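You operate a simulated robot arm through the tools that you are given. There is no shell and no other tool.

Carry out the task below with a simulated robot arm. There is one attempt and no reset: what you move stays moved.

TASK
Pump the froth off the cup under the dome, then vent it and lift the dome to the teal pad.
Fine: shut the vent and pump into the green; the vent ends open and the cup stays on the plate.

Only the result counts: the job must be done as asked and must still hold three seconds after the hand-in. Knocking over, shifting, dropping, spilling or breaking anything else fails it.

THE ROBOT
A 6-joint arm with a fingered hand, fixed in place. Base frame: the origin is on the floor under the middle of its stand, x ahead of it, y to its left, z up; the work surface is at about z = 0.76. Readings come in m, degrees, newtons and seconds.
With the tool pointing down near the work surface it reaches from about 0.3 to 0.7 m from the base axis. Its first joint turns from -166.0 to 166.0 degrees. Payload 4 kg.
Tool frame: the origin (TCP) lies between the finger pads and is the grasp point; the fingertips stand 0.022 m ahead of it; z points along the fingers, y is the line along which they close. The gripper opens to 0.112 m; its body begins 0.06 m behind the TCP. The gripper is a hand of 4 fingers: y runs from the thumb to the fingers, the wrist lies at [0, 0, -0.218] in the tool frame, and closing takes about 1.5 s.
Orientation is that of the tool frame in the base frame, as a unit quaternion [x, y, z, w]. With the fingers straight down and closing along the base's y, the tool's x points along the base's -x, its y along +y and its z along -z.

THE INTERFACE
- The arm moves only by the tool apply_moves. Its argument "rows" is a list of rows, each a list of 6 numbers: the shift along the base's x, y, z in units of 25 mm (1.0 is 25 mm), then the turn, a rotation vector about the base's x, y, z in units of 5 degrees (1.0 is 5 degrees). In form: [[tx, ty, tz, wx, wy, wz], ...]. A call has 1 to 20 rows; each row shifts and turns the commanded pose from where the row before left it. "gripper" is the closure, from 0 (fully open) to 1 (shut), set as the call begins (left out, the last holds). A call with a number of a shift or a turn outside -1 to 1 is refused whole. Rows are played at 5 a second. More than 0.05 m and 8.6 degrees between two rows, or a gripper value outside its range, and nothing of the call is played. A pose out of reach is approached as far as the arm can. The call stops where the force on the tool passes 40 N (or 10 N more than at its start, if that is more) or the arm is blocked; 0.2 s more then pass. The fingers move at their own pace (about 0.045 m/s each) and stop on an object; they squeeze with about 26 N. The grip force told is the motor's: it shows also when the fingers shut on nothing. Time passes only in rows, and 0.2 s behind the last, so rows that do not move let the fingers close. The reply holds the time, the measured pose of the TCP, the force on the tool along the base axes, the opening and the grip force, in the units named above and with some noise, with the torque about the TCP (base axes, N m) and any sound that the robot's microphone picked up.
- Cameras (640 x 400 px; columns grow to the right, rows downward): "scene" is fixed at [0.2195, -0.5, 1.3779]; the picture's right is [0.73, -0.68, 0.00], its down [-0.52, -0.56, -0.64] and it looks along [0.44, 0.47, -0.76] (base axes); focal length 333 px, centre (320, 200). "wrist" rides on the gripper at [0.069, 0.004, -0.083] in the tool frame; the picture's right is [-0.06, 1.00, 0.00], its down [-0.77, -0.05, -0.64] and it looks along [-0.64, -0.04, 0.77] (tool axes); focal length 243 px, centre (320, 200).
- snapshot(camera): a new picture of that camera. The clock stands still meanwhile.
- curl_fingers(finger1, finger2, finger3, thumb_bend): sets how far each is bent, from 0 (flat) to 1 (curled in); at 0.3 the hand is open as for a grip, at 0.7 the pads meet at the TCP. One left out holds its place. A second passes; each finger stops where it meets its share of the squeeze, and holds until it gets a number again. A gripper value or a shape takes the hand back. It gives what a move gives, with no picture; readings hold the bend of each and the force on the fingers (four entries, about 0 where the hand has none), thumb and palm.
- preshape(shape): the hand has 4 fingers and takes this shape, open, in about a second: jaw (thumb against the fingers, like two jaws); tri (thumb and two fingers); tip (a fingertip pinch); poke (one finger out to press); point (the index stretched); flat (the hand flat); cup (the hand cupped); fist (a fist). The gripper value then closes the fingers along that shape, each until it touches; the sizes above hold for jaw. It gives what a move gives, with no picture.
- locate(camera, pixels): for up to 12 pixels [column, row] of the newest picture of that camera ("zoom" is the newest enlarged one), the place [x, y, z] in the base frame of the surface seen there, good to about 0.002 m. The clock stands still meanwhile.
- zoom(camera, box): a new picture of the part [left, top, right, bottom] of that camera's present view, enlarged. The clock stands still meanwhile.
- finish_job(): hands the job in; it is judged then, once.

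Leave the gripper open and the arm clear of the work at the hand-in unless told otherwise.

The tools are called as a command line: name --pt "numbers of a row" for each row, then --argument value for the rest, lists and objects as JSON in quotes. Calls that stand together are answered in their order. apply_moves: Moves the arm, as the interface text tells. Its arguments: {"type":"object","properties":{"rows":{"type":"array","items":{"type":"array","items":{"type":"number"}}},"gripper":{"type":"number"}},"required":["rows"]} The other tools are called the same way: preshape (shape) gives the hand a shape; curl_fingers (finger1, finger2, finger3, thumb_bend) moves the fingers one by one; snapshot (camera) takes a picture; locate (camera, pixels) gives the place of the surface under pixels of a picture; zoom (camera, box) takes an enlarged picture of a part of a camera's view; finish_job () hands the job in.

At the start:

```text
time: 0.0
tcp_pos: [0.3236, -0.1848, 1.1006]
orientation: [0.0, 1.0, 0.001, 0.001]
contact_force: [-0.1, 0.2, 0.3]
wrist_torque: [0.02, 0.0, -0.01]
opening: 0.1119
grip_force: 0.0
shape: jaw
bend: [0.3, 0.3, 0.3, 0.3]
finger forces: [0.0, 0.0, 0.0, 0.0, 0.0, 0.0]
```

scene: 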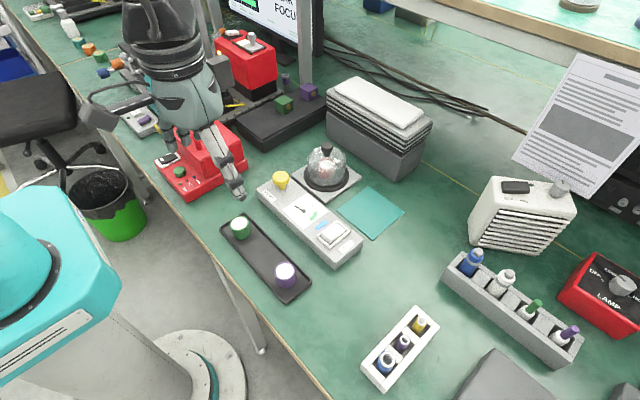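
wrist: 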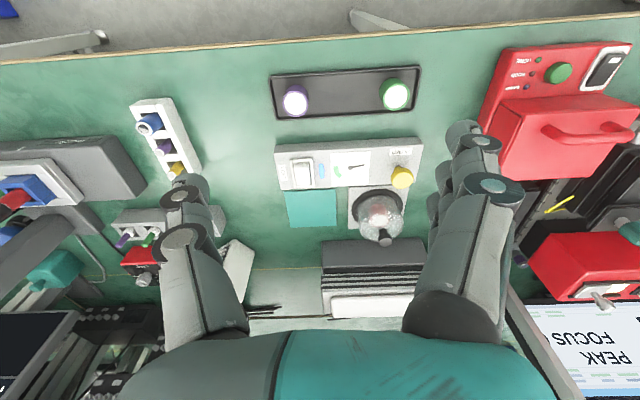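

I see a grey console with a yellow knob at about (281,180), a gauge, and a rocker-like switch at about (333,234). The glass dome is at about (327,168) and the teal pad at (370,211). I'll zoom in on these first.

zoom --camera "scene" --box '[240, 130, 420, 280]'

zoom --camera "wrist" --box '[260, 120, 440, 260]'

```text
2.67 times, centred on (330, 205) of scene
```

zoom: 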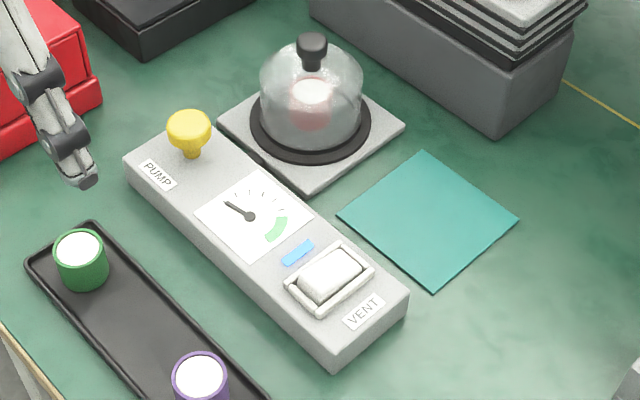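

```text
2.86 times, centred on (350, 190) of wrist
```

zoom: 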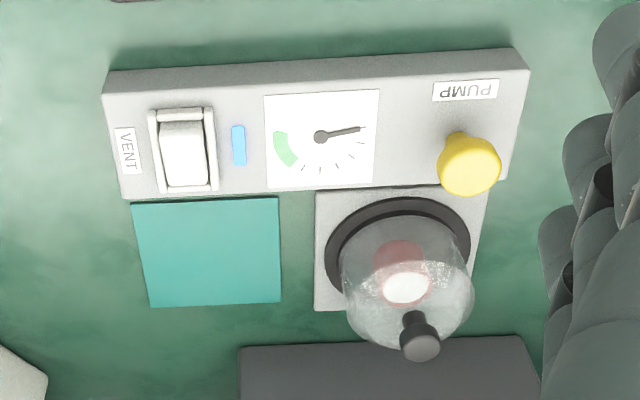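

PUMP is the yellow mushroom plunger, and VENT is the white rocker with a blue mark beside it. Next I'll locate the key points using a fresh zoom of the scene.

zoom --camera "scene" --box '[250, 140, 370, 215]'

locate --camera "scene" --pixels '[[281, 178], [282, 187], [262, 184], [300, 208], [312, 215], [333, 234], [326, 242], [340, 226], [322, 240], [345, 232], [357, 240], [327, 262]]'

locate --camera "scene" --pixels '[[328, 148], [328, 155], [327, 168], [310, 178], [302, 172], [346, 178], [327, 195], [359, 177], [370, 188], [404, 213], [371, 238], [337, 211]]'

```text
5.33 times, centred on (310, 178) of scene
```

zoom: 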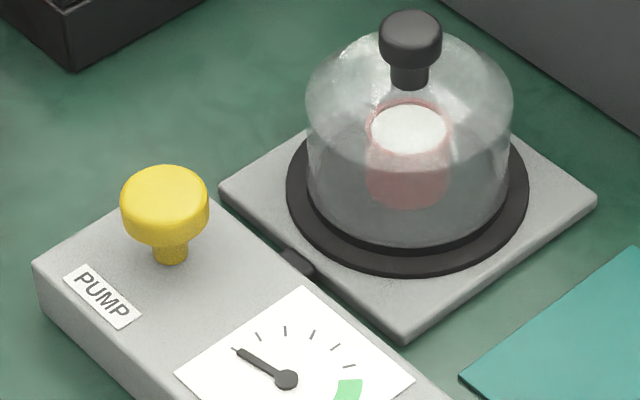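

```text
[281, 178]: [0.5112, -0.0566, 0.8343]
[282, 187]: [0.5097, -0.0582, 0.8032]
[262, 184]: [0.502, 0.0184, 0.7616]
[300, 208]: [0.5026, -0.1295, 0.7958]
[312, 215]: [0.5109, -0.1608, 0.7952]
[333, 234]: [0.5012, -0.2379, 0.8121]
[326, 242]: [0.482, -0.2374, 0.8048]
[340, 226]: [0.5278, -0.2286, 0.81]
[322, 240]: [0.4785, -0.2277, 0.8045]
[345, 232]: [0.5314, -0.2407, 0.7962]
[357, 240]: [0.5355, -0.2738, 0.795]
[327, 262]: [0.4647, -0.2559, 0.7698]
```

```text
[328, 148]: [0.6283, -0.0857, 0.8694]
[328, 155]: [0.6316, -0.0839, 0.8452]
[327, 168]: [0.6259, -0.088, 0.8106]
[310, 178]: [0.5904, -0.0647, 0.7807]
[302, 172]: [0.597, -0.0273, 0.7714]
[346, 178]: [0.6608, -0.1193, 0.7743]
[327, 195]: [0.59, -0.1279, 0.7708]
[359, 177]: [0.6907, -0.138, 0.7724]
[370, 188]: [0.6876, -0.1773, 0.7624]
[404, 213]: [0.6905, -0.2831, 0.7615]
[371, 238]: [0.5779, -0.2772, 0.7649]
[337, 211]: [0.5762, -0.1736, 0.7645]
```

The dome axis is near (0.633,-0.085) with its knob top at z≈0.87. The pump knob is at (0.511,-0.057) with its top at z≈0.834. The rocker is near (0.503,-0.236), z≈0.81. Next I'll look closely at the rocker to read its state.

zoom --camera "scene" --box '[293, 205, 373, 255]'

zoom --camera "wrist" --box '[272, 140, 352, 190]'

```text
8.00 times, centred on (333, 230) of scene
```

zoom: 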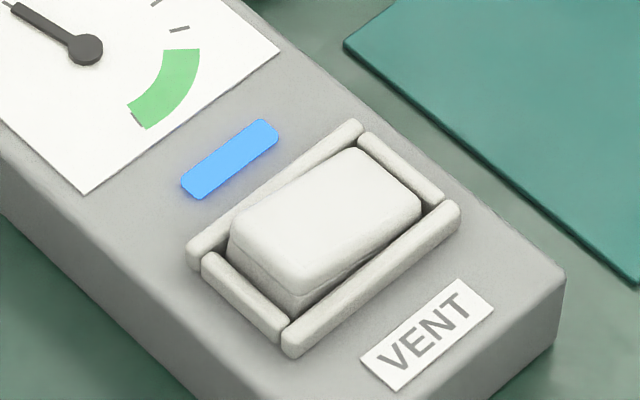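

```text
8.00 times, centred on (312, 165) of wrist
```

zoom: 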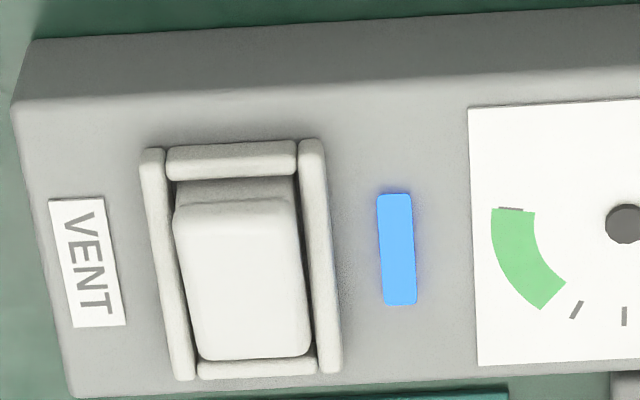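

The rocker looks tilted, with its low-x end raised, and the blue lamp next to it is lit. I'll measure heights along the rocker.

zoom --camera "scene" --box '[293, 205, 373, 255]'

locate --camera "zoom" --pixels '[[250, 240], [270, 265], [300, 285], [290, 215], [320, 230], [340, 250], [340, 170], [365, 185], [400, 205], [200, 250], [450, 215], [370, 275]]'

snapshot --camera "scene"

locate --camera "scene" --pixels '[[345, 82], [395, 110], [330, 90], [412, 120], [410, 165], [335, 130], [200, 165], [238, 190], [243, 225], [284, 272], [220, 110], [290, 115]]'

```text
8.00 times, centred on (333, 230) of scene
```

zoom: 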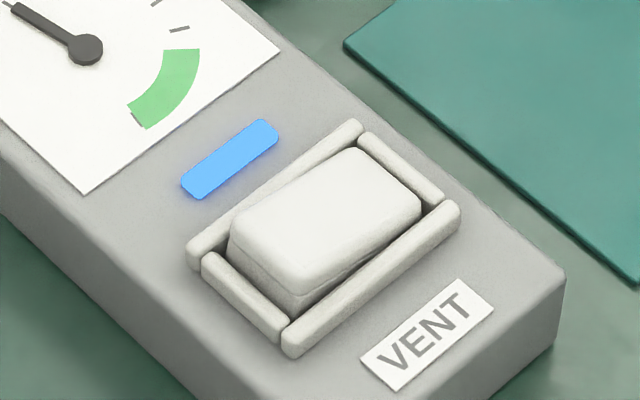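

```text
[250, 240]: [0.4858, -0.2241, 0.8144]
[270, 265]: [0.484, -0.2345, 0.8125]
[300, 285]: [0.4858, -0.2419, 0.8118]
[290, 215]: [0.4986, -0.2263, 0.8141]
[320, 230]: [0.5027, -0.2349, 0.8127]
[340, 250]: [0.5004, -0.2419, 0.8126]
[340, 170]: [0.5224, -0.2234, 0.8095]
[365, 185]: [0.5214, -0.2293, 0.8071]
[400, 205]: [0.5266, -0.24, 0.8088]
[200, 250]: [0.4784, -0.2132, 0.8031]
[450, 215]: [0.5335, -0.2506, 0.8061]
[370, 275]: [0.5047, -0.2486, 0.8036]
```

```text
taken
```

scene: 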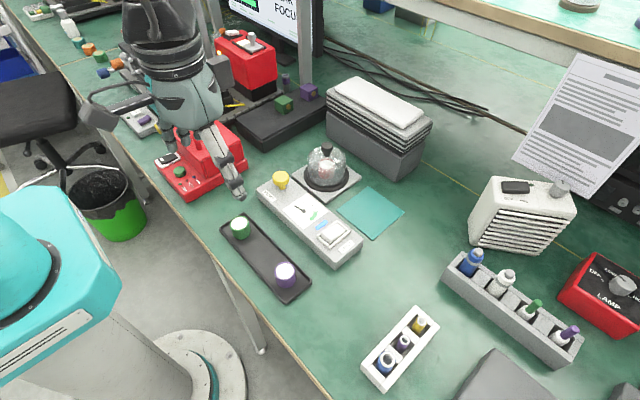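

```text
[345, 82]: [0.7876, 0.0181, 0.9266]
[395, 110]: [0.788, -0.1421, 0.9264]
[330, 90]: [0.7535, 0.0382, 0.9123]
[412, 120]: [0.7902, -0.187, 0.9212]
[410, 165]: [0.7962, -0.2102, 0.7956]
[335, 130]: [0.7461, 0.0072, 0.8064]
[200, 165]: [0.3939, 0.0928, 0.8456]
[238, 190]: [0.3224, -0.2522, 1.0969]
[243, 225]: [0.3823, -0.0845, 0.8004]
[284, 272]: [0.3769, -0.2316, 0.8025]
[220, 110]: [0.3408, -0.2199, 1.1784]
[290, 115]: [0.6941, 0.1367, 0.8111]
```

The rocker's high-x end is pressed (z≈0.808) and its low-x end is raised (z≈0.814). I'll put the hand in the poke shape, then see where the poking finger is.

preshape --shape "poke"

snapshot --camera "wrist"

zoom --camera "scene" --box '[100, 20, 340, 220]'

```text
time: 0.9
tcp_pos: [0.3253, -0.1863, 1.1005]
orientation: [0.0, 1.0, 0.0, 0.0]
contact_force: [-0.1, -0.1, -1.0]
wrist_torque: [-0.01, 0.03, 0.01]
opening: 0.0
grip_force: 0.1
shape: poke
bend: [1.0, 1.0, 1.0, 0.47]
finger forces: [0.0, 0.0, 0.1, 0.1, 0.0, 0.0]
```

```text
taken
```

wrist: 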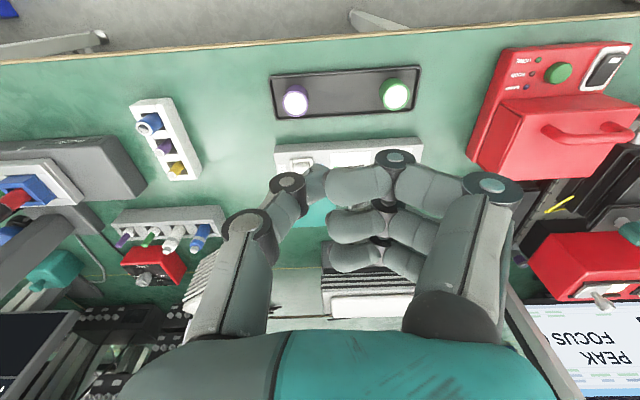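

```text
2.00 times, centred on (220, 120) of scene
```

zoom: 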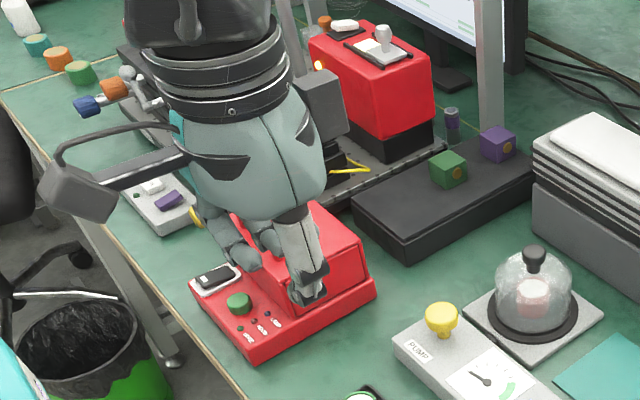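

In the poke shape the three fingers are curled and the thumb (left in the wrist view) reaches out. I'll locate the thumb tip at about (287,183) and the lowest knuckle points.

locate --camera "wrist" --pixels '[[287, 183], [275, 185], [310, 185], [318, 180], [295, 205], [248, 222], [395, 157], [360, 180], [330, 185], [490, 185], [355, 225], [350, 257]]'

locate --camera "scene" --pixels '[[250, 165], [258, 160], [262, 150], [248, 140], [253, 168], [220, 145], [235, 140]]'

```text
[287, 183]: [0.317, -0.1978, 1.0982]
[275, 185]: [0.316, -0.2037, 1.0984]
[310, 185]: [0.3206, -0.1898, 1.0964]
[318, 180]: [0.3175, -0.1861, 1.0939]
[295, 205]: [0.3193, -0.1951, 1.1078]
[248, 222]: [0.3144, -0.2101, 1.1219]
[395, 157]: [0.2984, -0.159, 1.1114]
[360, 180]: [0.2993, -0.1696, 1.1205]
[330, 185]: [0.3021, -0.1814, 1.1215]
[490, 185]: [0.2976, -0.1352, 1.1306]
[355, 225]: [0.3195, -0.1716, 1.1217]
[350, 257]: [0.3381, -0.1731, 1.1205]
```

```text
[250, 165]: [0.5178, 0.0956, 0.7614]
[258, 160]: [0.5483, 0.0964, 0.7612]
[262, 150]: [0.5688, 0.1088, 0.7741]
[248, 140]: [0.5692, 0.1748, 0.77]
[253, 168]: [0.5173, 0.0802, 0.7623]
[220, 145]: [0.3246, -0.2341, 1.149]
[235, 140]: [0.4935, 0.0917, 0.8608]
```

In poke, the thumb tip ends only about 1 cm ahead of the TCP. I'll try the point shape to compare.

preshape --shape "point"

snapshot --camera "wrist"

zoom --camera "scene" --box '[100, 20, 340, 220]'

```text
time: 1.8
tcp_pos: [0.3241, -0.185, 1.1006]
orientation: [0.0, 1.0, 0.0, 0.0]
contact_force: [-0.2, 0.1, 0.4]
wrist_torque: [0.05, 0.01, -0.03]
opening: 0.106
grip_force: 0.1
shape: point
bend: [0.31, 1.0, 1.0, 0.55]
finger forces: [0.1, 0.0, 0.1, 0.1, 0.1, 0.1]
```

```text
taken
```

wrist: 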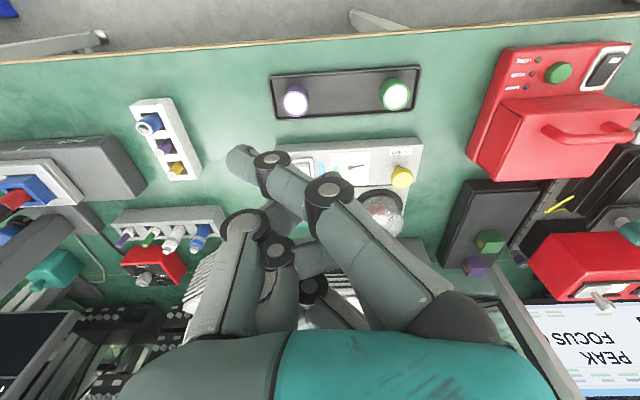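

```text
2.00 times, centred on (220, 120) of scene
```

zoom: 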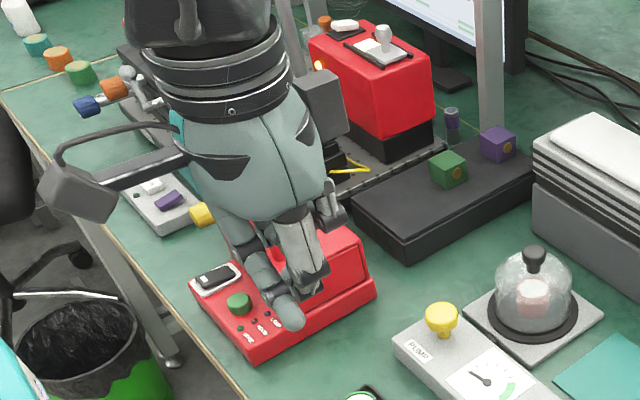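

The index finger (finger 1) sticks out, with its tip at about (240,157) in the wrist view. I'll locate it.

locate --camera "wrist" --pixels '[[237, 155], [240, 165], [250, 165], [272, 160], [285, 185], [330, 188], [245, 222], [275, 250], [250, 180]]'

locate --camera "scene" --pixels '[[245, 180], [248, 178], [242, 172], [234, 160], [243, 183]]'

```text
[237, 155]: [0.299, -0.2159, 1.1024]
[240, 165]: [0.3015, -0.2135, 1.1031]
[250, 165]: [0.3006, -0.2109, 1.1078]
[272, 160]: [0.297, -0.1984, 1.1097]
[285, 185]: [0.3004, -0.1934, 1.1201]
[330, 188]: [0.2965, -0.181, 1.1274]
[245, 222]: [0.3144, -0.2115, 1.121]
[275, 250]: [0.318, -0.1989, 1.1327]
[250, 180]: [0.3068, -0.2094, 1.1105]
```

```text
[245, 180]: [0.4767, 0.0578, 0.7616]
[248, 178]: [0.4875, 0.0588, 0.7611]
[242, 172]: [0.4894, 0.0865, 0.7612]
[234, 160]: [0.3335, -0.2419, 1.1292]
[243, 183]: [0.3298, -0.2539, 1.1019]
```

The earlier scene `locate` used a stale picture, while the wrist readings are consistent. The point shape reaches diagonally, so I'll try a custom shape instead. It curls all three fingers and leaves the thumb fairly straight as a poker.

preshape --shape "poke"

curl_fingers --finger1 1.0 --finger2 1.0 --finger3 1.0 --thumb_bend 0.3

snapshot --camera "wrist"

zoom --camera "scene" --box '[100, 20, 340, 220]'

```text
time: 2.7
tcp_pos: [0.3242, -0.1852, 1.1016]
orientation: [0.0, 1.0, 0.0, 0.0]
contact_force: [-0.4, 0.2, 0.3]
wrist_torque: [0.04, -0.01, -0.02]
opening: 0.0001
grip_force: 0.0
shape: poke
bend: [1.0, 1.0, 1.0, 0.47]
finger forces: [0.0, 0.1, 0.0, 0.0, 0.1, 0.0]
```

```text
time: 3.7
tcp_pos: [0.3235, -0.1849, 1.1003]
orientation: [0.0, 1.0, 0.0, -0.001]
contact_force: [-0.5, 0.9, 0.1]
wrist_torque: [-0.03, -0.03, -0.03]
opening: 0.0487
grip_force: 0.0
shape: fingers
bend: [1.0, 1.0, 1.0, 0.3]
finger forces: [0.0, 0.0, 0.0, 0.0, 0.0, 0.0]
```

```text
taken
```

wrist: 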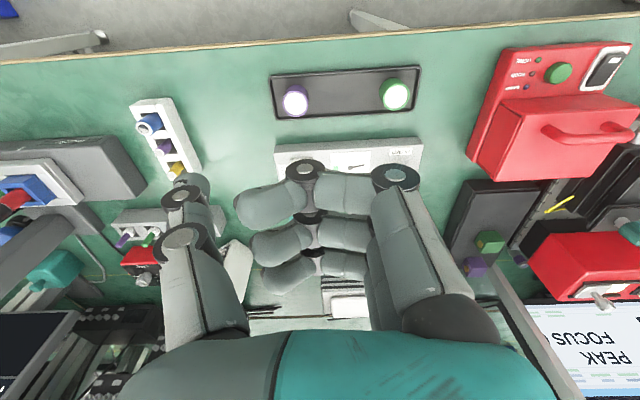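

```text
2.00 times, centred on (220, 120) of scene
```

zoom: 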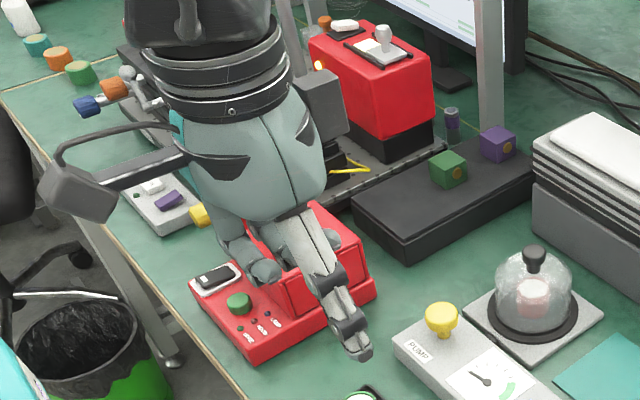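

Now the thumb points down, with its tip at zoom pixel (362,352). The three fingers are curled and well back. I'll locate the tip from both views.

locate --camera "zoom" --pixels '[[362, 352], [365, 346], [356, 350], [350, 325], [330, 285], [268, 270], [360, 356]]'

locate --camera "wrist" --pixels '[[195, 178], [185, 190], [200, 180], [190, 176], [240, 205], [305, 168], [395, 177], [180, 237]]'

```text
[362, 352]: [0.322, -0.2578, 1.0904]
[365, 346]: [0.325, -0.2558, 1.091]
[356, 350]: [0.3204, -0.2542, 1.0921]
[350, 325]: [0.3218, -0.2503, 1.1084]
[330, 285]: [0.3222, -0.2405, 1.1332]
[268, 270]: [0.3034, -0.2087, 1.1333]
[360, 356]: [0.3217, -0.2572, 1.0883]
```

```text
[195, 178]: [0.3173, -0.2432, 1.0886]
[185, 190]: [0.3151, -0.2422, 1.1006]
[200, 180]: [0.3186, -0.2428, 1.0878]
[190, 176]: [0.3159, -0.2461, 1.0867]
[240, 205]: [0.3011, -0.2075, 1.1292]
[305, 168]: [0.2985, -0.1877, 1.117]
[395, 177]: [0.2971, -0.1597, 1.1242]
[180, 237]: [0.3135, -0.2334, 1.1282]
```

The thumb tip centre sits about (0, -0.065, -0.021) m from the TCP. I'll move above the rocker's raised low-x end, aiming the tip at about (0.488,-0.234), and stay high for a check.

apply_moves --pt "0.656 0.064 -0.8 0 0 0" --pt "0.656 0.064 -0.8 0 0 0" --pt "0.656 0.064 -0.8 0 0 0" --pt "0.656 0.064 -0.8 0 0 0" --pt "0.656 0.064 -0.8 0 0 0" --pt "0.656 0.064 -0.8 0 0 0" --pt "0.656 0.064 -0.8 0 0 0" --pt "0.656 0.064 -0.8 0 0 0" --pt "0.656 0.064 -0.8 0 0 0" --pt "0.656 0.064 -0.8 0 0 0" --pt "0 0 0 0 0 0" --pt "0 0 0 0 0 0"

snapshot --camera "scene"

snapshot --camera "wrist"

```text
time: 6.3
tcp_pos: [0.4895, -0.1693, 0.9005]
orientation: [0.0, 1.0, 0.0, 0.0]
contact_force: [0.7, 0.5, -0.3]
wrist_torque: [0.01, -0.01, 0.0]
opening: 0.0489
grip_force: 0.1
shape: fingers
bend: [1.0, 1.0, 1.0, 0.3]
finger forces: [0.1, 0.0, 0.0, 0.0, 0.1, 0.0]
```

```text
taken
```

scene: 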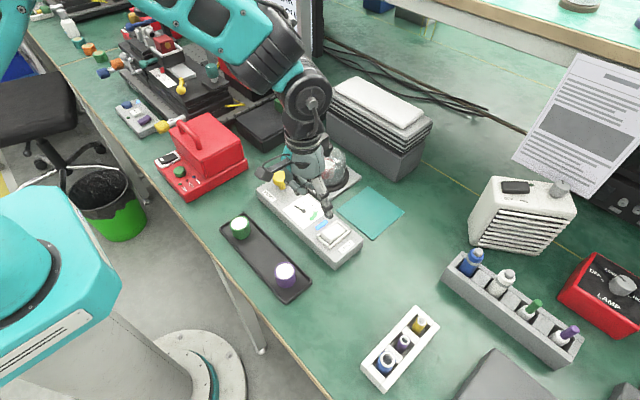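

```text
taken
```

wrist: 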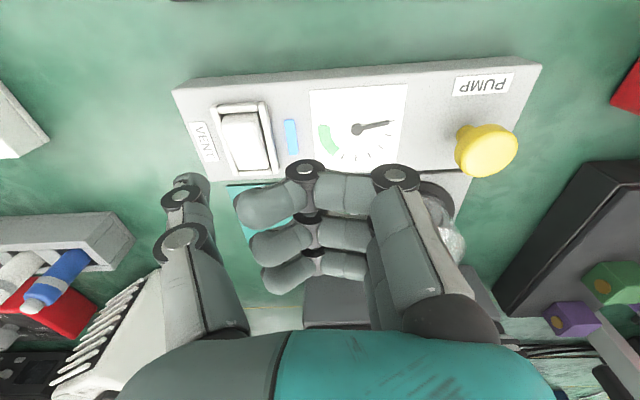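

The arm is over the console. I'll zoom to check where the thumb tip sits relative to the rocker, and locate the red machine's extents for later.

zoom --camera "scene" --box '[250, 130, 370, 265]'

locate --camera "scene" --pixels '[[330, 214], [328, 210], [325, 205], [244, 152], [246, 165], [205, 180], [240, 140], [180, 120], [236, 170]]'

locate --camera "wrist" --pixels '[[195, 178], [190, 176], [305, 168], [395, 177], [240, 205], [245, 145], [240, 115], [255, 165]]'

```text
2.96 times, centred on (310, 198) of scene
```

zoom: 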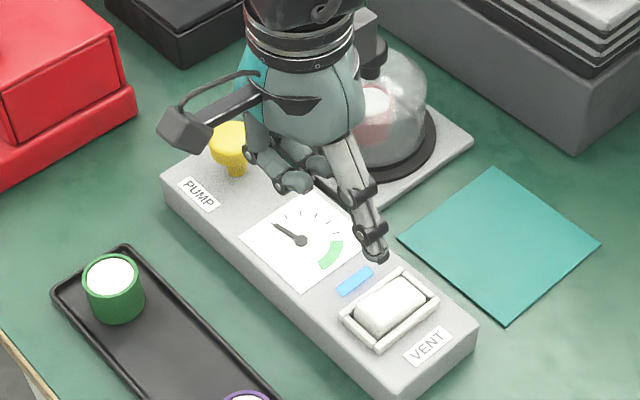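

```text
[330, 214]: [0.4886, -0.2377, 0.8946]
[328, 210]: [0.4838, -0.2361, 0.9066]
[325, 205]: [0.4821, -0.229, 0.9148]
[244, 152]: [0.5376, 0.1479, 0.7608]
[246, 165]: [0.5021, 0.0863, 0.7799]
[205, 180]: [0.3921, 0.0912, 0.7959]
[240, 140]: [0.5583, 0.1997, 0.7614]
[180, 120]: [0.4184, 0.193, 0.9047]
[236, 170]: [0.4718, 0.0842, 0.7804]
```

```text
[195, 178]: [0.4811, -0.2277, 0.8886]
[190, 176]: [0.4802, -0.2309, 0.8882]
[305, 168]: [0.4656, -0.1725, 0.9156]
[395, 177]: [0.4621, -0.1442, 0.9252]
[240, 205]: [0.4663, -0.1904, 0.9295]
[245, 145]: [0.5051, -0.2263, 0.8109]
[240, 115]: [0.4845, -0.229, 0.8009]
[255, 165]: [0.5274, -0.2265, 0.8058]
```

The tip is at about (0.487,-0.235) with its bottom near z≈0.88. I'll descend close to the rocker, then press in small steps.

apply_moves --pt "0 0 -0.6 0 0 0" --pt "0 0 -0.6 0 0 0" --pt "0 0 -0.6 0 0 0" --pt "0 0 -0.4 0 0 0" --pt "0 0 0 0 0 0"

zoom --camera "scene" --box '[280, 180, 380, 260]'

snapshot --camera "wrist"

```text
time: 7.5
tcp_pos: [0.4886, -0.1689, 0.8446]
orientation: [0.0, 1.0, 0.0, 0.0]
contact_force: [-0.6, -1.2, -0.4]
wrist_torque: [0.01, 0.0, -0.01]
opening: 0.0489
grip_force: 0.1
shape: fingers
bend: [1.0, 1.0, 1.0, 0.3]
finger forces: [0.0, 0.0, 0.1, 0.0, 0.0, 0.0]
```

```text
5.00 times, centred on (330, 220) of scene
```

zoom: 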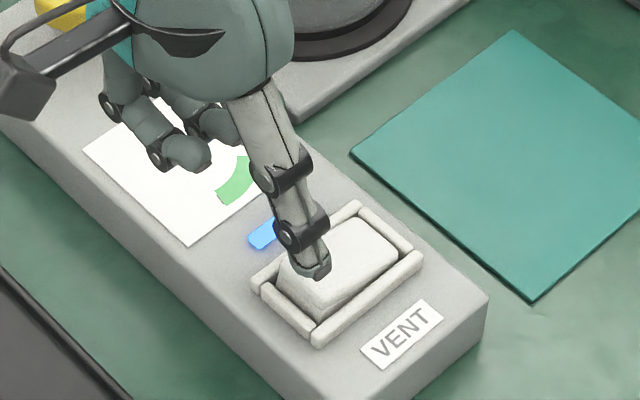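

```text
taken
```

wrist: 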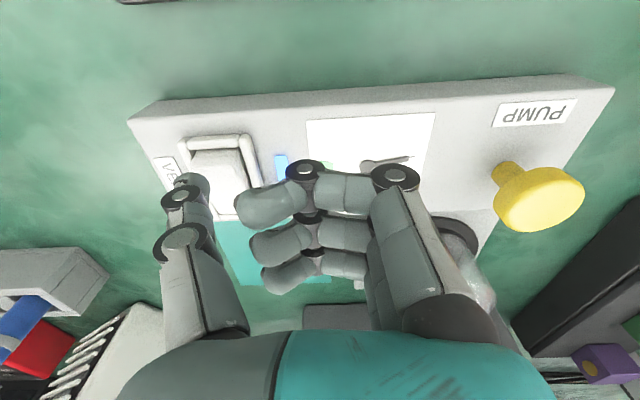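

The tip hovers just above the rocker's raised end. Now I'll press down in small steps.

apply_moves --pt "-0.08 0 -0.16 0 0 0" --pt "0 0 -0.16 0 0 0" --pt "0 0 -0.16 0 0 0" --pt "0 0 -0.12 0 0 0" --pt "0 0 -0.12 0 0 0"

zoom --camera "scene" --box '[280, 180, 380, 260]'

```text
time: 8.7
tcp_pos: [0.4854, -0.1685, 0.8264]
orientation: [0.0, 1.0, 0.0, 0.0]
contact_force: [0.0, 0.0, 0.1]
wrist_torque: [0.02, 0.0, -0.01]
opening: 0.0489
grip_force: 0.1
shape: fingers
bend: [1.0, 1.0, 1.0, 0.3]
finger forces: [0.1, 0.1, 0.1, 0.0, 0.2, 0.0]
```

```text
5.00 times, centred on (330, 220) of scene
```

zoom: 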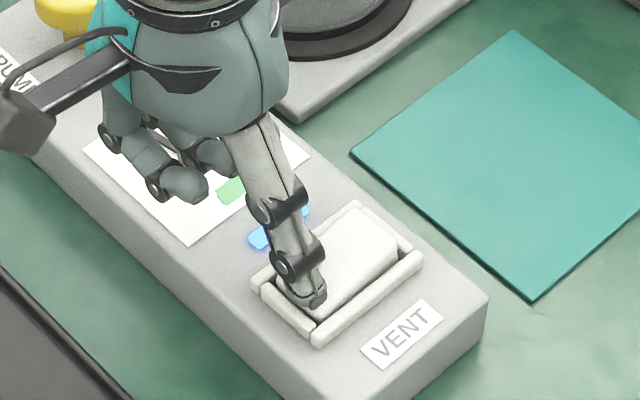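

There's no clear force yet and the lamp is still lit. I'll press a little further in fine steps.

apply_moves --pt "0 0 -0.08 0 0 0" --pt "0 0 -0.08 0 0 0" --pt "0 0 0 0 0 0"

zoom --camera "scene" --box '[280, 180, 380, 260]'

```text
time: 9.5
tcp_pos: [0.4867, -0.1689, 0.8236]
orientation: [0.0, 1.0, 0.0, 0.001]
contact_force: [-3.7, 7.6, 16.1]
wrist_torque: [-1.04, 0.01, -0.2]
opening: 0.0496
grip_force: 8.0
shape: fingers
bend: [1.0, 1.0, 1.0, 0.3]
finger forces: [0.0, 0.1, 0.1, 0.0, 16.9, 0.1]
```

```text
5.00 times, centred on (330, 220) of scene
```

zoom: 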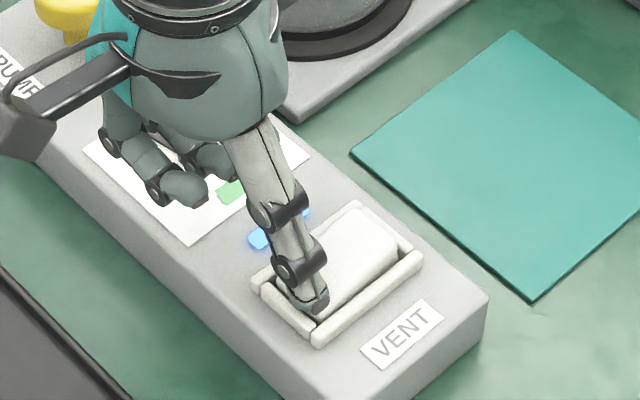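

The force is 16 N through the thumb and the lamp is still blue. I'll check the wrist view and a closer zoom before pressing more.

zoom --camera "scene" --box '[310, 210, 360, 250]'

locate --camera "zoom" --pixels '[[350, 130], [400, 100], [420, 150], [350, 200], [300, 260], [290, 230], [230, 240], [270, 270], [380, 180], [310, 275], [320, 250]]'

zoom --camera "wrist" --box '[120, 90, 280, 240]'

```text
10.00 times, centred on (335, 230) of scene
```

zoom: 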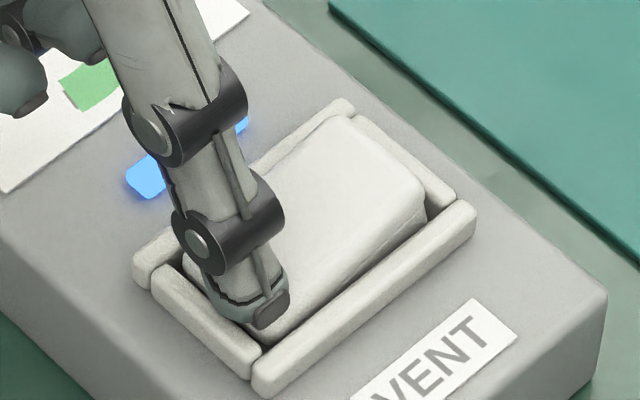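

```text
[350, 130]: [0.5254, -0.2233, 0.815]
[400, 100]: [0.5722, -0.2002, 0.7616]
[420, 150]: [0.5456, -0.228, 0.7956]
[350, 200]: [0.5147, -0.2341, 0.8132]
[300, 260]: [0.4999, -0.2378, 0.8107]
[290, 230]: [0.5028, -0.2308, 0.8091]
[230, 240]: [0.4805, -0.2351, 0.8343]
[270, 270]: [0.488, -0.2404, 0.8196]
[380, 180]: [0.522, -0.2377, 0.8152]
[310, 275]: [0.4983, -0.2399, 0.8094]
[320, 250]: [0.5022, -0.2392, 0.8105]
```

```text
2.67 times, centred on (200, 165) of wrist
```

zoom: 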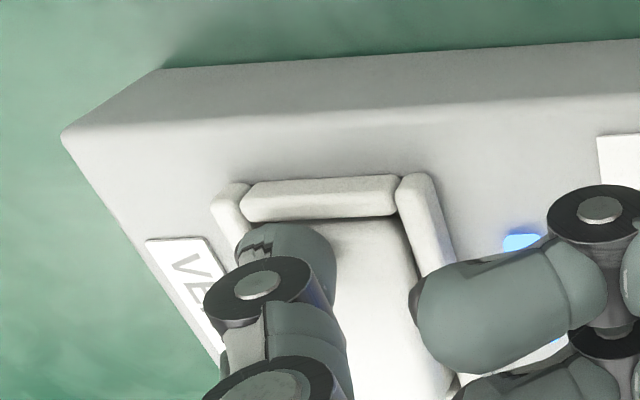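

The rocker has flipped: its high-x end is now at 0.815 and its low end is down. I'll lift off and check whether it stays and whether the lamp changed.

apply_moves --pt "0 0 0.4 0 0 0" --pt "0 0 0.8 0 0 0" --pt "0 0.4 0.8 0 0 0" --pt "0 0.8 0.8 0 0 0" --pt "0 0.8 0.4 0 0 0" --pt "0 0 0 0 0 0"

zoom --camera "scene" --box '[280, 180, 380, 260]'

snapshot --camera "wrist"

```text
time: 10.9
tcp_pos: [0.4857, -0.1178, 0.9031]
orientation: [0.0, 1.0, 0.001, 0.0]
contact_force: [0.2, -0.2, 0.0]
wrist_torque: [0.02, 0.01, 0.02]
opening: 0.049
grip_force: 0.1
shape: fingers
bend: [1.0, 1.0, 1.0, 0.3]
finger forces: [0.0, 0.0, 0.0, 0.0, 0.0, 0.0]
```

```text
5.00 times, centred on (330, 220) of scene
```

zoom: 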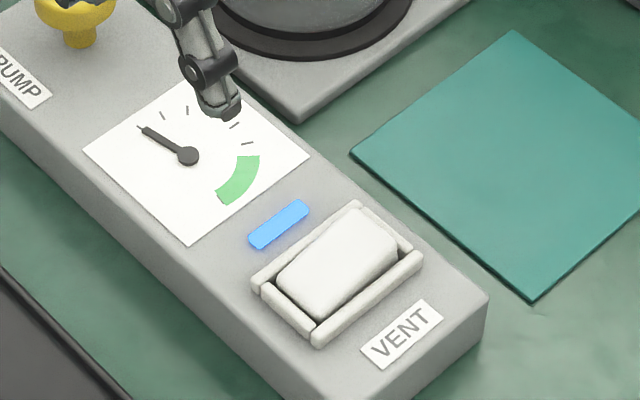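

```text
taken
```

wrist: 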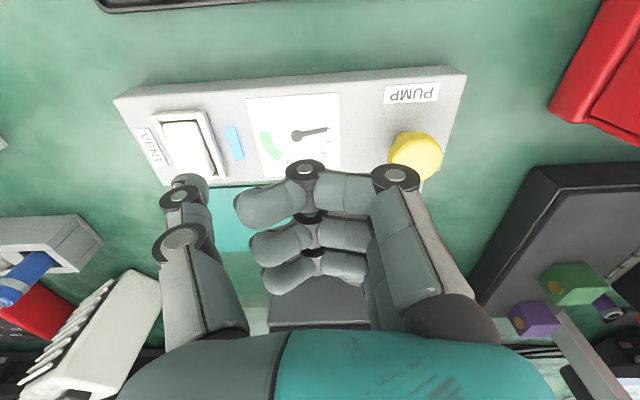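

I'll measure the rocker's tilt after release.

zoom --camera "scene" --box '[293, 205, 373, 255]'

locate --camera "zoom" --pixels '[[250, 240], [270, 265], [300, 285], [290, 215], [320, 230], [340, 250], [340, 170], [365, 185], [400, 205], [350, 165], [390, 190]]'

```text
8.00 times, centred on (333, 230) of scene
```

zoom: 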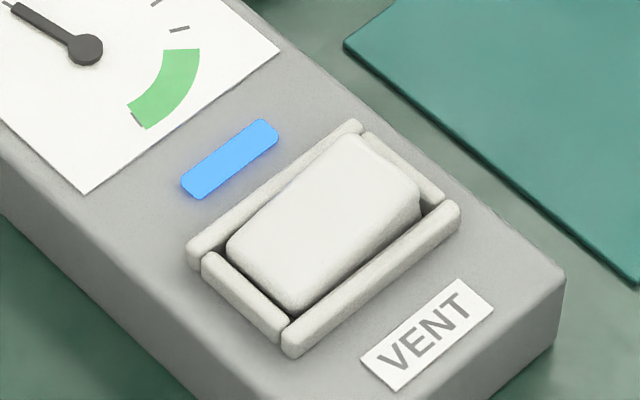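

```text
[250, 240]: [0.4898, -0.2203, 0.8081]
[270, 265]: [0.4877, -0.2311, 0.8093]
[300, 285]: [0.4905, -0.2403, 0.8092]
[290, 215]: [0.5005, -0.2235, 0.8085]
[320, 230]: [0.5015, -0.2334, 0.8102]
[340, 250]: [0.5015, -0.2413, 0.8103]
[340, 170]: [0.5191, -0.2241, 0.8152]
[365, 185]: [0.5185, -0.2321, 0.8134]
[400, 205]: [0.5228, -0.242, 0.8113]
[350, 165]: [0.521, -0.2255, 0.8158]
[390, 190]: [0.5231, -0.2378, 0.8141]
```

The rocker is latched the other way now. Next I'll find the pump cap's centre before pressing it.

zoom --camera "scene" --box '[260, 160, 310, 200]'

locate --camera "wrist" --pixels '[[415, 155], [390, 150], [442, 160], [415, 135], [415, 175], [420, 150], [405, 150], [430, 155]]'

```text
10.00 times, centred on (285, 180) of scene
```

zoom: 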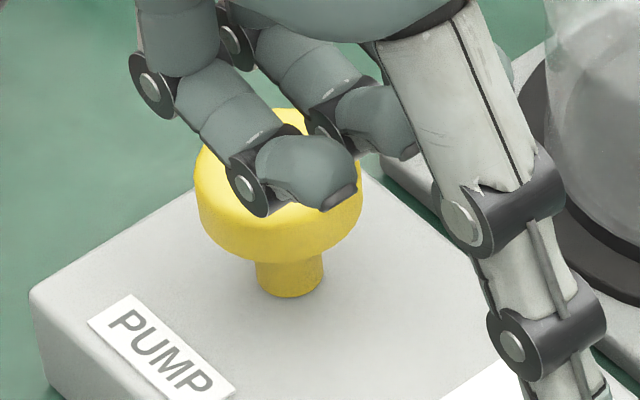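

```text
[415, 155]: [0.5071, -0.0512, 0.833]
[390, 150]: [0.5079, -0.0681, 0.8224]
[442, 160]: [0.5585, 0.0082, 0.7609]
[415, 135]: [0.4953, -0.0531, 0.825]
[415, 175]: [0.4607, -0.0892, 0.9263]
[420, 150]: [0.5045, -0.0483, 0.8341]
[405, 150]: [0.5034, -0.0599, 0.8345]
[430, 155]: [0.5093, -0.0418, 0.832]
```

The cap centre is about (0.512,-0.053), with its top at z≈0.834. I'll move so the thumb tip is above it.

apply_moves --pt "0.175 0.88 0 0 0 0" --pt "0.175 0.88 0 0 0 0" --pt "0.175 0.88 0 0 0 0" --pt "0.175 0.88 0 0 0 0" --pt "0.175 0.88 0 0 0 0" --pt "0.175 0.88 0 0 0 0" --pt "0 0 -0.6 0 0 0" --pt "0 0 -0.6 0 0 0" --pt "0 0 0 0 0 0"

zoom --camera "scene" --box '[240, 120, 360, 230]'

snapshot --camera "wrist"

```text
time: 12.9
tcp_pos: [0.5131, 0.0119, 0.8738]
orientation: [0.0, 1.0, 0.0, 0.0]
contact_force: [-0.1, -0.2, 0.5]
wrist_torque: [0.0, -0.01, 0.04]
opening: 0.0492
grip_force: 0.1
shape: fingers
bend: [1.0, 1.0, 1.0, 0.3]
finger forces: [0.1, 0.1, 0.0, 0.0, 0.1, 0.1]
```

```text
3.64 times, centred on (300, 175) of scene
```

zoom: 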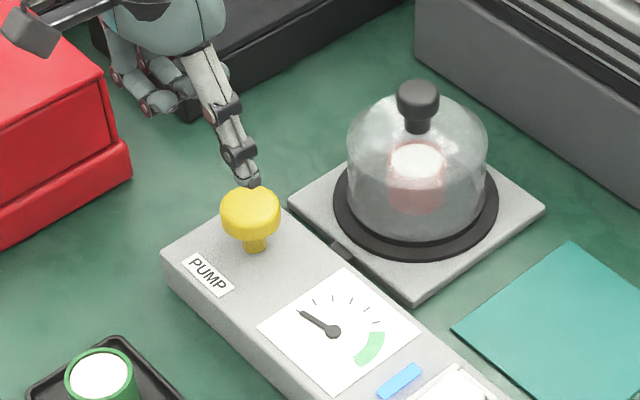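

```text
taken
```

wrist: 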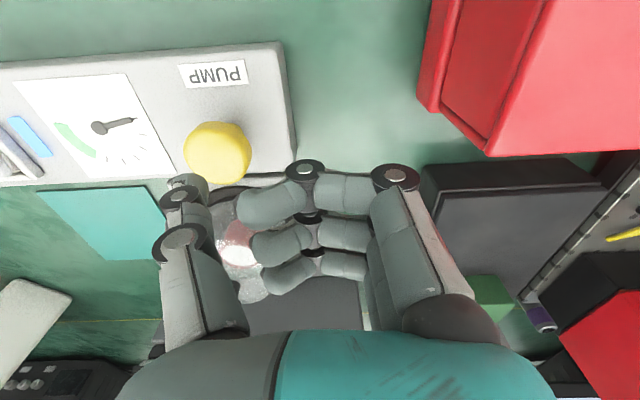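

The tip is above the cap. I'll descend and press the plunger, watching the force and the gauge.

apply_moves --pt "0 0 -0.4 0 0 0" --pt "0 0 -0.3 0 0 0" --pt "0 0 -0.2 0 0 0" --pt "0 0 -0.1 0 0 0" --pt "0 0 -0.1 0 0 0"

zoom --camera "scene" --box '[240, 120, 360, 230]'

```text
time: 14.1
tcp_pos: [0.5127, 0.013, 0.847]
orientation: [-0.001, 1.0, 0.0, 0.001]
contact_force: [-0.1, 0.8, 2.3]
wrist_torque: [-0.11, 0.02, 0.02]
opening: 0.0491
grip_force: 1.1
shape: fingers
bend: [1.0, 1.0, 1.0, 0.3]
finger forces: [0.0, 0.0, 0.0, 0.0, 2.0, 0.0]
```

```text
3.64 times, centred on (300, 175) of scene
```

zoom: 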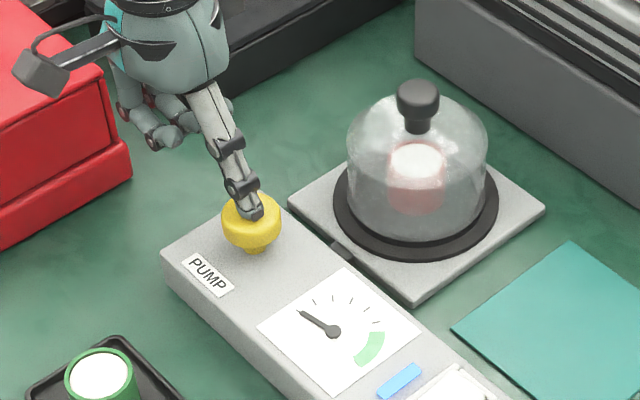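

Contact is soft at about 2 N and the plunger has moved a few mm. I'll keep pressing to the bottom of the stroke.

apply_moves --pt "0 0 -0.12 0 0 0" --pt "0 0 -0.12 0 0 0" --pt "0 0 -0.12 0 0 0" --pt "0 0 0 0 0 0"

zoom --camera "scene" --box '[240, 120, 360, 230]'

```text
time: 15.1
tcp_pos: [0.5118, 0.013, 0.8369]
orientation: [0.0, 1.0, 0.0, 0.0]
contact_force: [0.4, 1.3, 4.0]
wrist_torque: [-0.26, -0.02, 0.02]
opening: 0.0493
grip_force: 2.3
shape: fingers
bend: [1.0, 1.0, 1.0, 0.3]
finger forces: [0.0, 0.0, 0.0, 0.0, 4.2, 0.0]
```

```text
3.64 times, centred on (300, 175) of scene
```

zoom: 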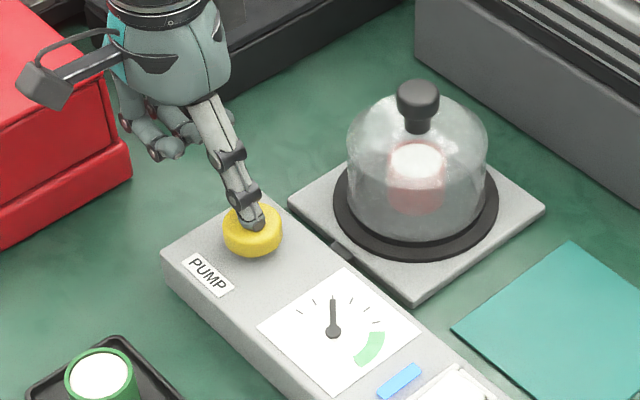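

The gauge needle moved up by about two or three ticks, so the vent is shut now. I'll release the plunger and see whether the reading holds.

apply_moves --pt "0 0 0.3 0 0 0" --pt "0 0 0.4 0 0 0" --pt "0 0 0.2 0 0 0" --pt "0 0 0 0 0 0"

zoom --camera "scene" --box '[240, 120, 360, 230]'

```text
time: 16.1
tcp_pos: [0.5131, 0.0131, 0.8587]
orientation: [0.0, 1.0, 0.001, 0.0]
contact_force: [0.0, 0.1, 0.0]
wrist_torque: [-0.02, 0.02, 0.04]
opening: 0.049
grip_force: 0.1
shape: fingers
bend: [1.0, 1.0, 1.0, 0.3]
finger forces: [0.0, 0.0, 0.0, 0.0, 0.0, 0.0]
```

```text
3.64 times, centred on (300, 175) of scene
```

zoom: 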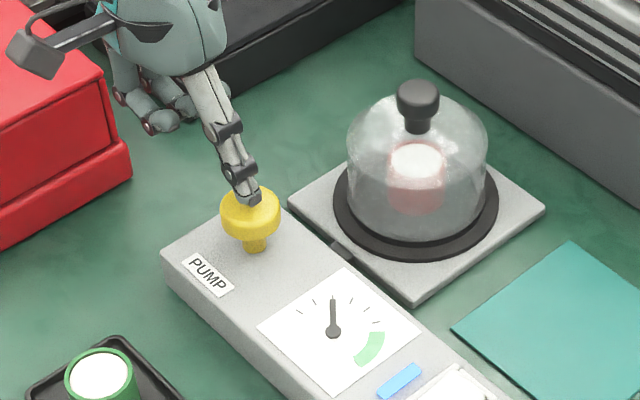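

The reading holds and the plunger sprang back. I'll zoom in on the gauge, then do a second stroke.

zoom --camera "scene" --box '[285, 190, 335, 230]'

apply_moves --pt "0 0 -0.3 0 0 0" --pt "0 0 -0.3 0 0 0" --pt "0 0 -0.2 0 0 0" --pt "0 0 -0.1 0 0 0" --pt "0 0 0 0 0 0"

zoom --camera "scene" --box '[285, 190, 335, 230]'

```text
10.00 times, centred on (310, 210) of scene
```

zoom: 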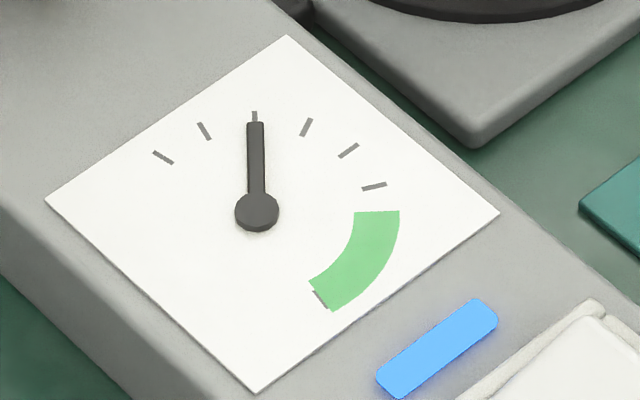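

```text
time: 17.3
tcp_pos: [0.5129, 0.0121, 0.8368]
orientation: [0.0, 1.0, 0.0, 0.001]
contact_force: [-0.2, 1.0, 3.7]
wrist_torque: [-0.31, 0.0, -0.05]
opening: 0.0491
grip_force: 1.7
shape: fingers
bend: [1.0, 1.0, 1.0, 0.3]
finger forces: [0.0, 0.0, 0.0, 0.0, 4.3, 0.1]
```

```text
10.00 times, centred on (310, 210) of scene
```

zoom: 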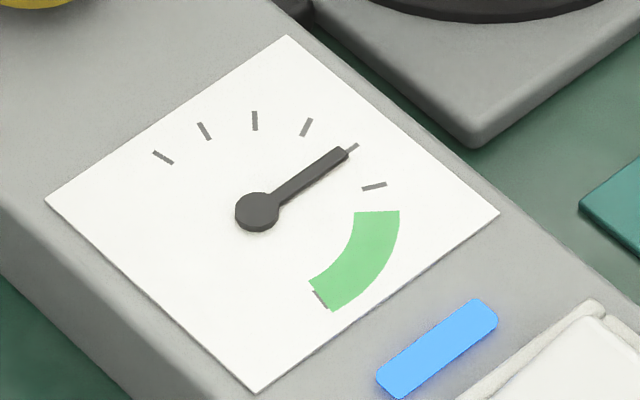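

Each stroke adds two ticks, so the needle is at tick 4. A third stroke should put it in the green. I'll release and press again.

apply_moves --pt "0 0 0.3 0 0 0" --pt "0 0 0.4 0 0 0" --pt "0 0 0.2 0 0 0" --pt "0 0 0 0 0 0" --pt "0 0 -0.3 0 0 0" --pt "0 0 -0.3 0 0 0" --pt "0 0 -0.2 0 0 0" --pt "0 0 -0.1 0 0 0" --pt "0 0 0 0 0 0"

zoom --camera "scene" --box '[285, 190, 335, 230]'

zoom --camera "scene" --box '[240, 120, 360, 230]'

```text
time: 19.3
tcp_pos: [0.5118, 0.0139, 0.8368]
orientation: [0.0, 1.0, 0.0, 0.0]
contact_force: [0.0, 0.8, 4.9]
wrist_torque: [-0.23, 0.01, -0.02]
opening: 0.0492
grip_force: 1.9
shape: fingers
bend: [1.0, 1.0, 1.0, 0.3]
finger forces: [0.0, 0.0, 0.0, 0.1, 4.2, 0.0]
```

```text
10.00 times, centred on (310, 210) of scene
```

zoom: 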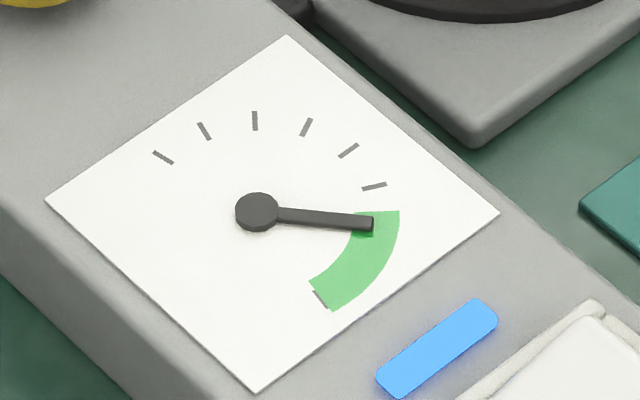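

```text
3.64 times, centred on (300, 175) of scene
```

zoom: 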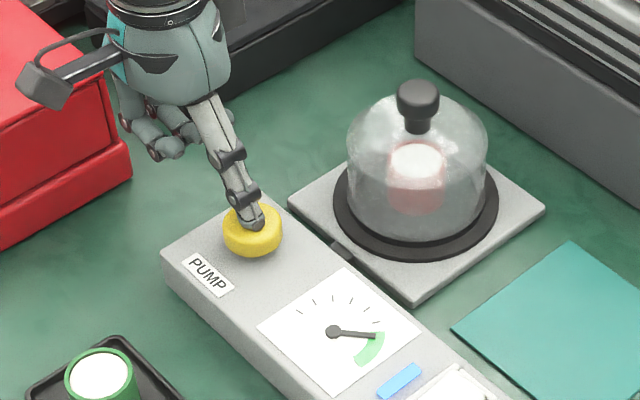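

The needle is in the green. I'll release the plunger, lift clear, wait a couple of seconds and look at the cup.

apply_moves --pt "0 0 0.3 0 0 0" --pt "0 0 0.4 0 0 0" --pt "0 0 0.6 0 0 0" --pt "0 0 0.6 0 0 0" --pt "0 0 0 0 0 0" --pt "0 0 0 0 0 0" --pt "0 0 0 0 0 0" --pt "0 0 0 0 0 0" --pt "0 0 0 0 0 0" --pt "0 0 0 0 0 0"

zoom --camera "scene" --box '[285, 190, 335, 230]'

zoom --camera "scene" --box '[290, 135, 370, 205]'

```text
time: 21.5
tcp_pos: [0.5123, 0.0135, 0.8849]
orientation: [0.0, 1.0, 0.0, 0.0]
contact_force: [0.1, 0.8, 0.3]
wrist_torque: [0.01, 0.0, 0.02]
opening: 0.049
grip_force: 0.1
shape: fingers
bend: [1.0, 1.0, 1.0, 0.3]
finger forces: [0.0, 0.1, 0.0, 0.1, 0.1, 0.0]
```

```text
10.00 times, centred on (310, 210) of scene
```

zoom: 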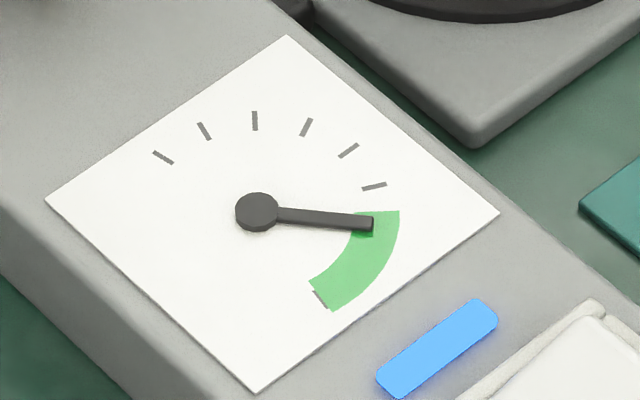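

```text
5.71 times, centred on (330, 170) of scene
```

zoom: 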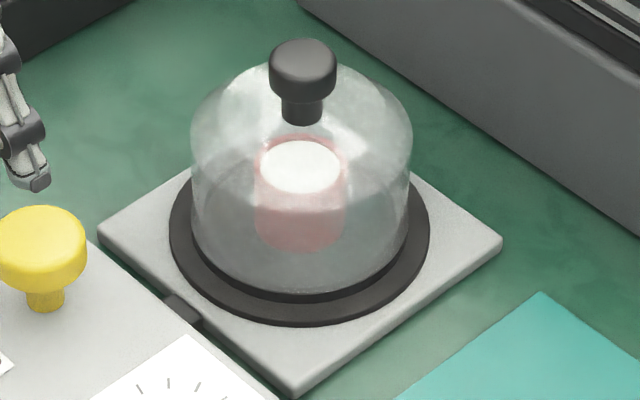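

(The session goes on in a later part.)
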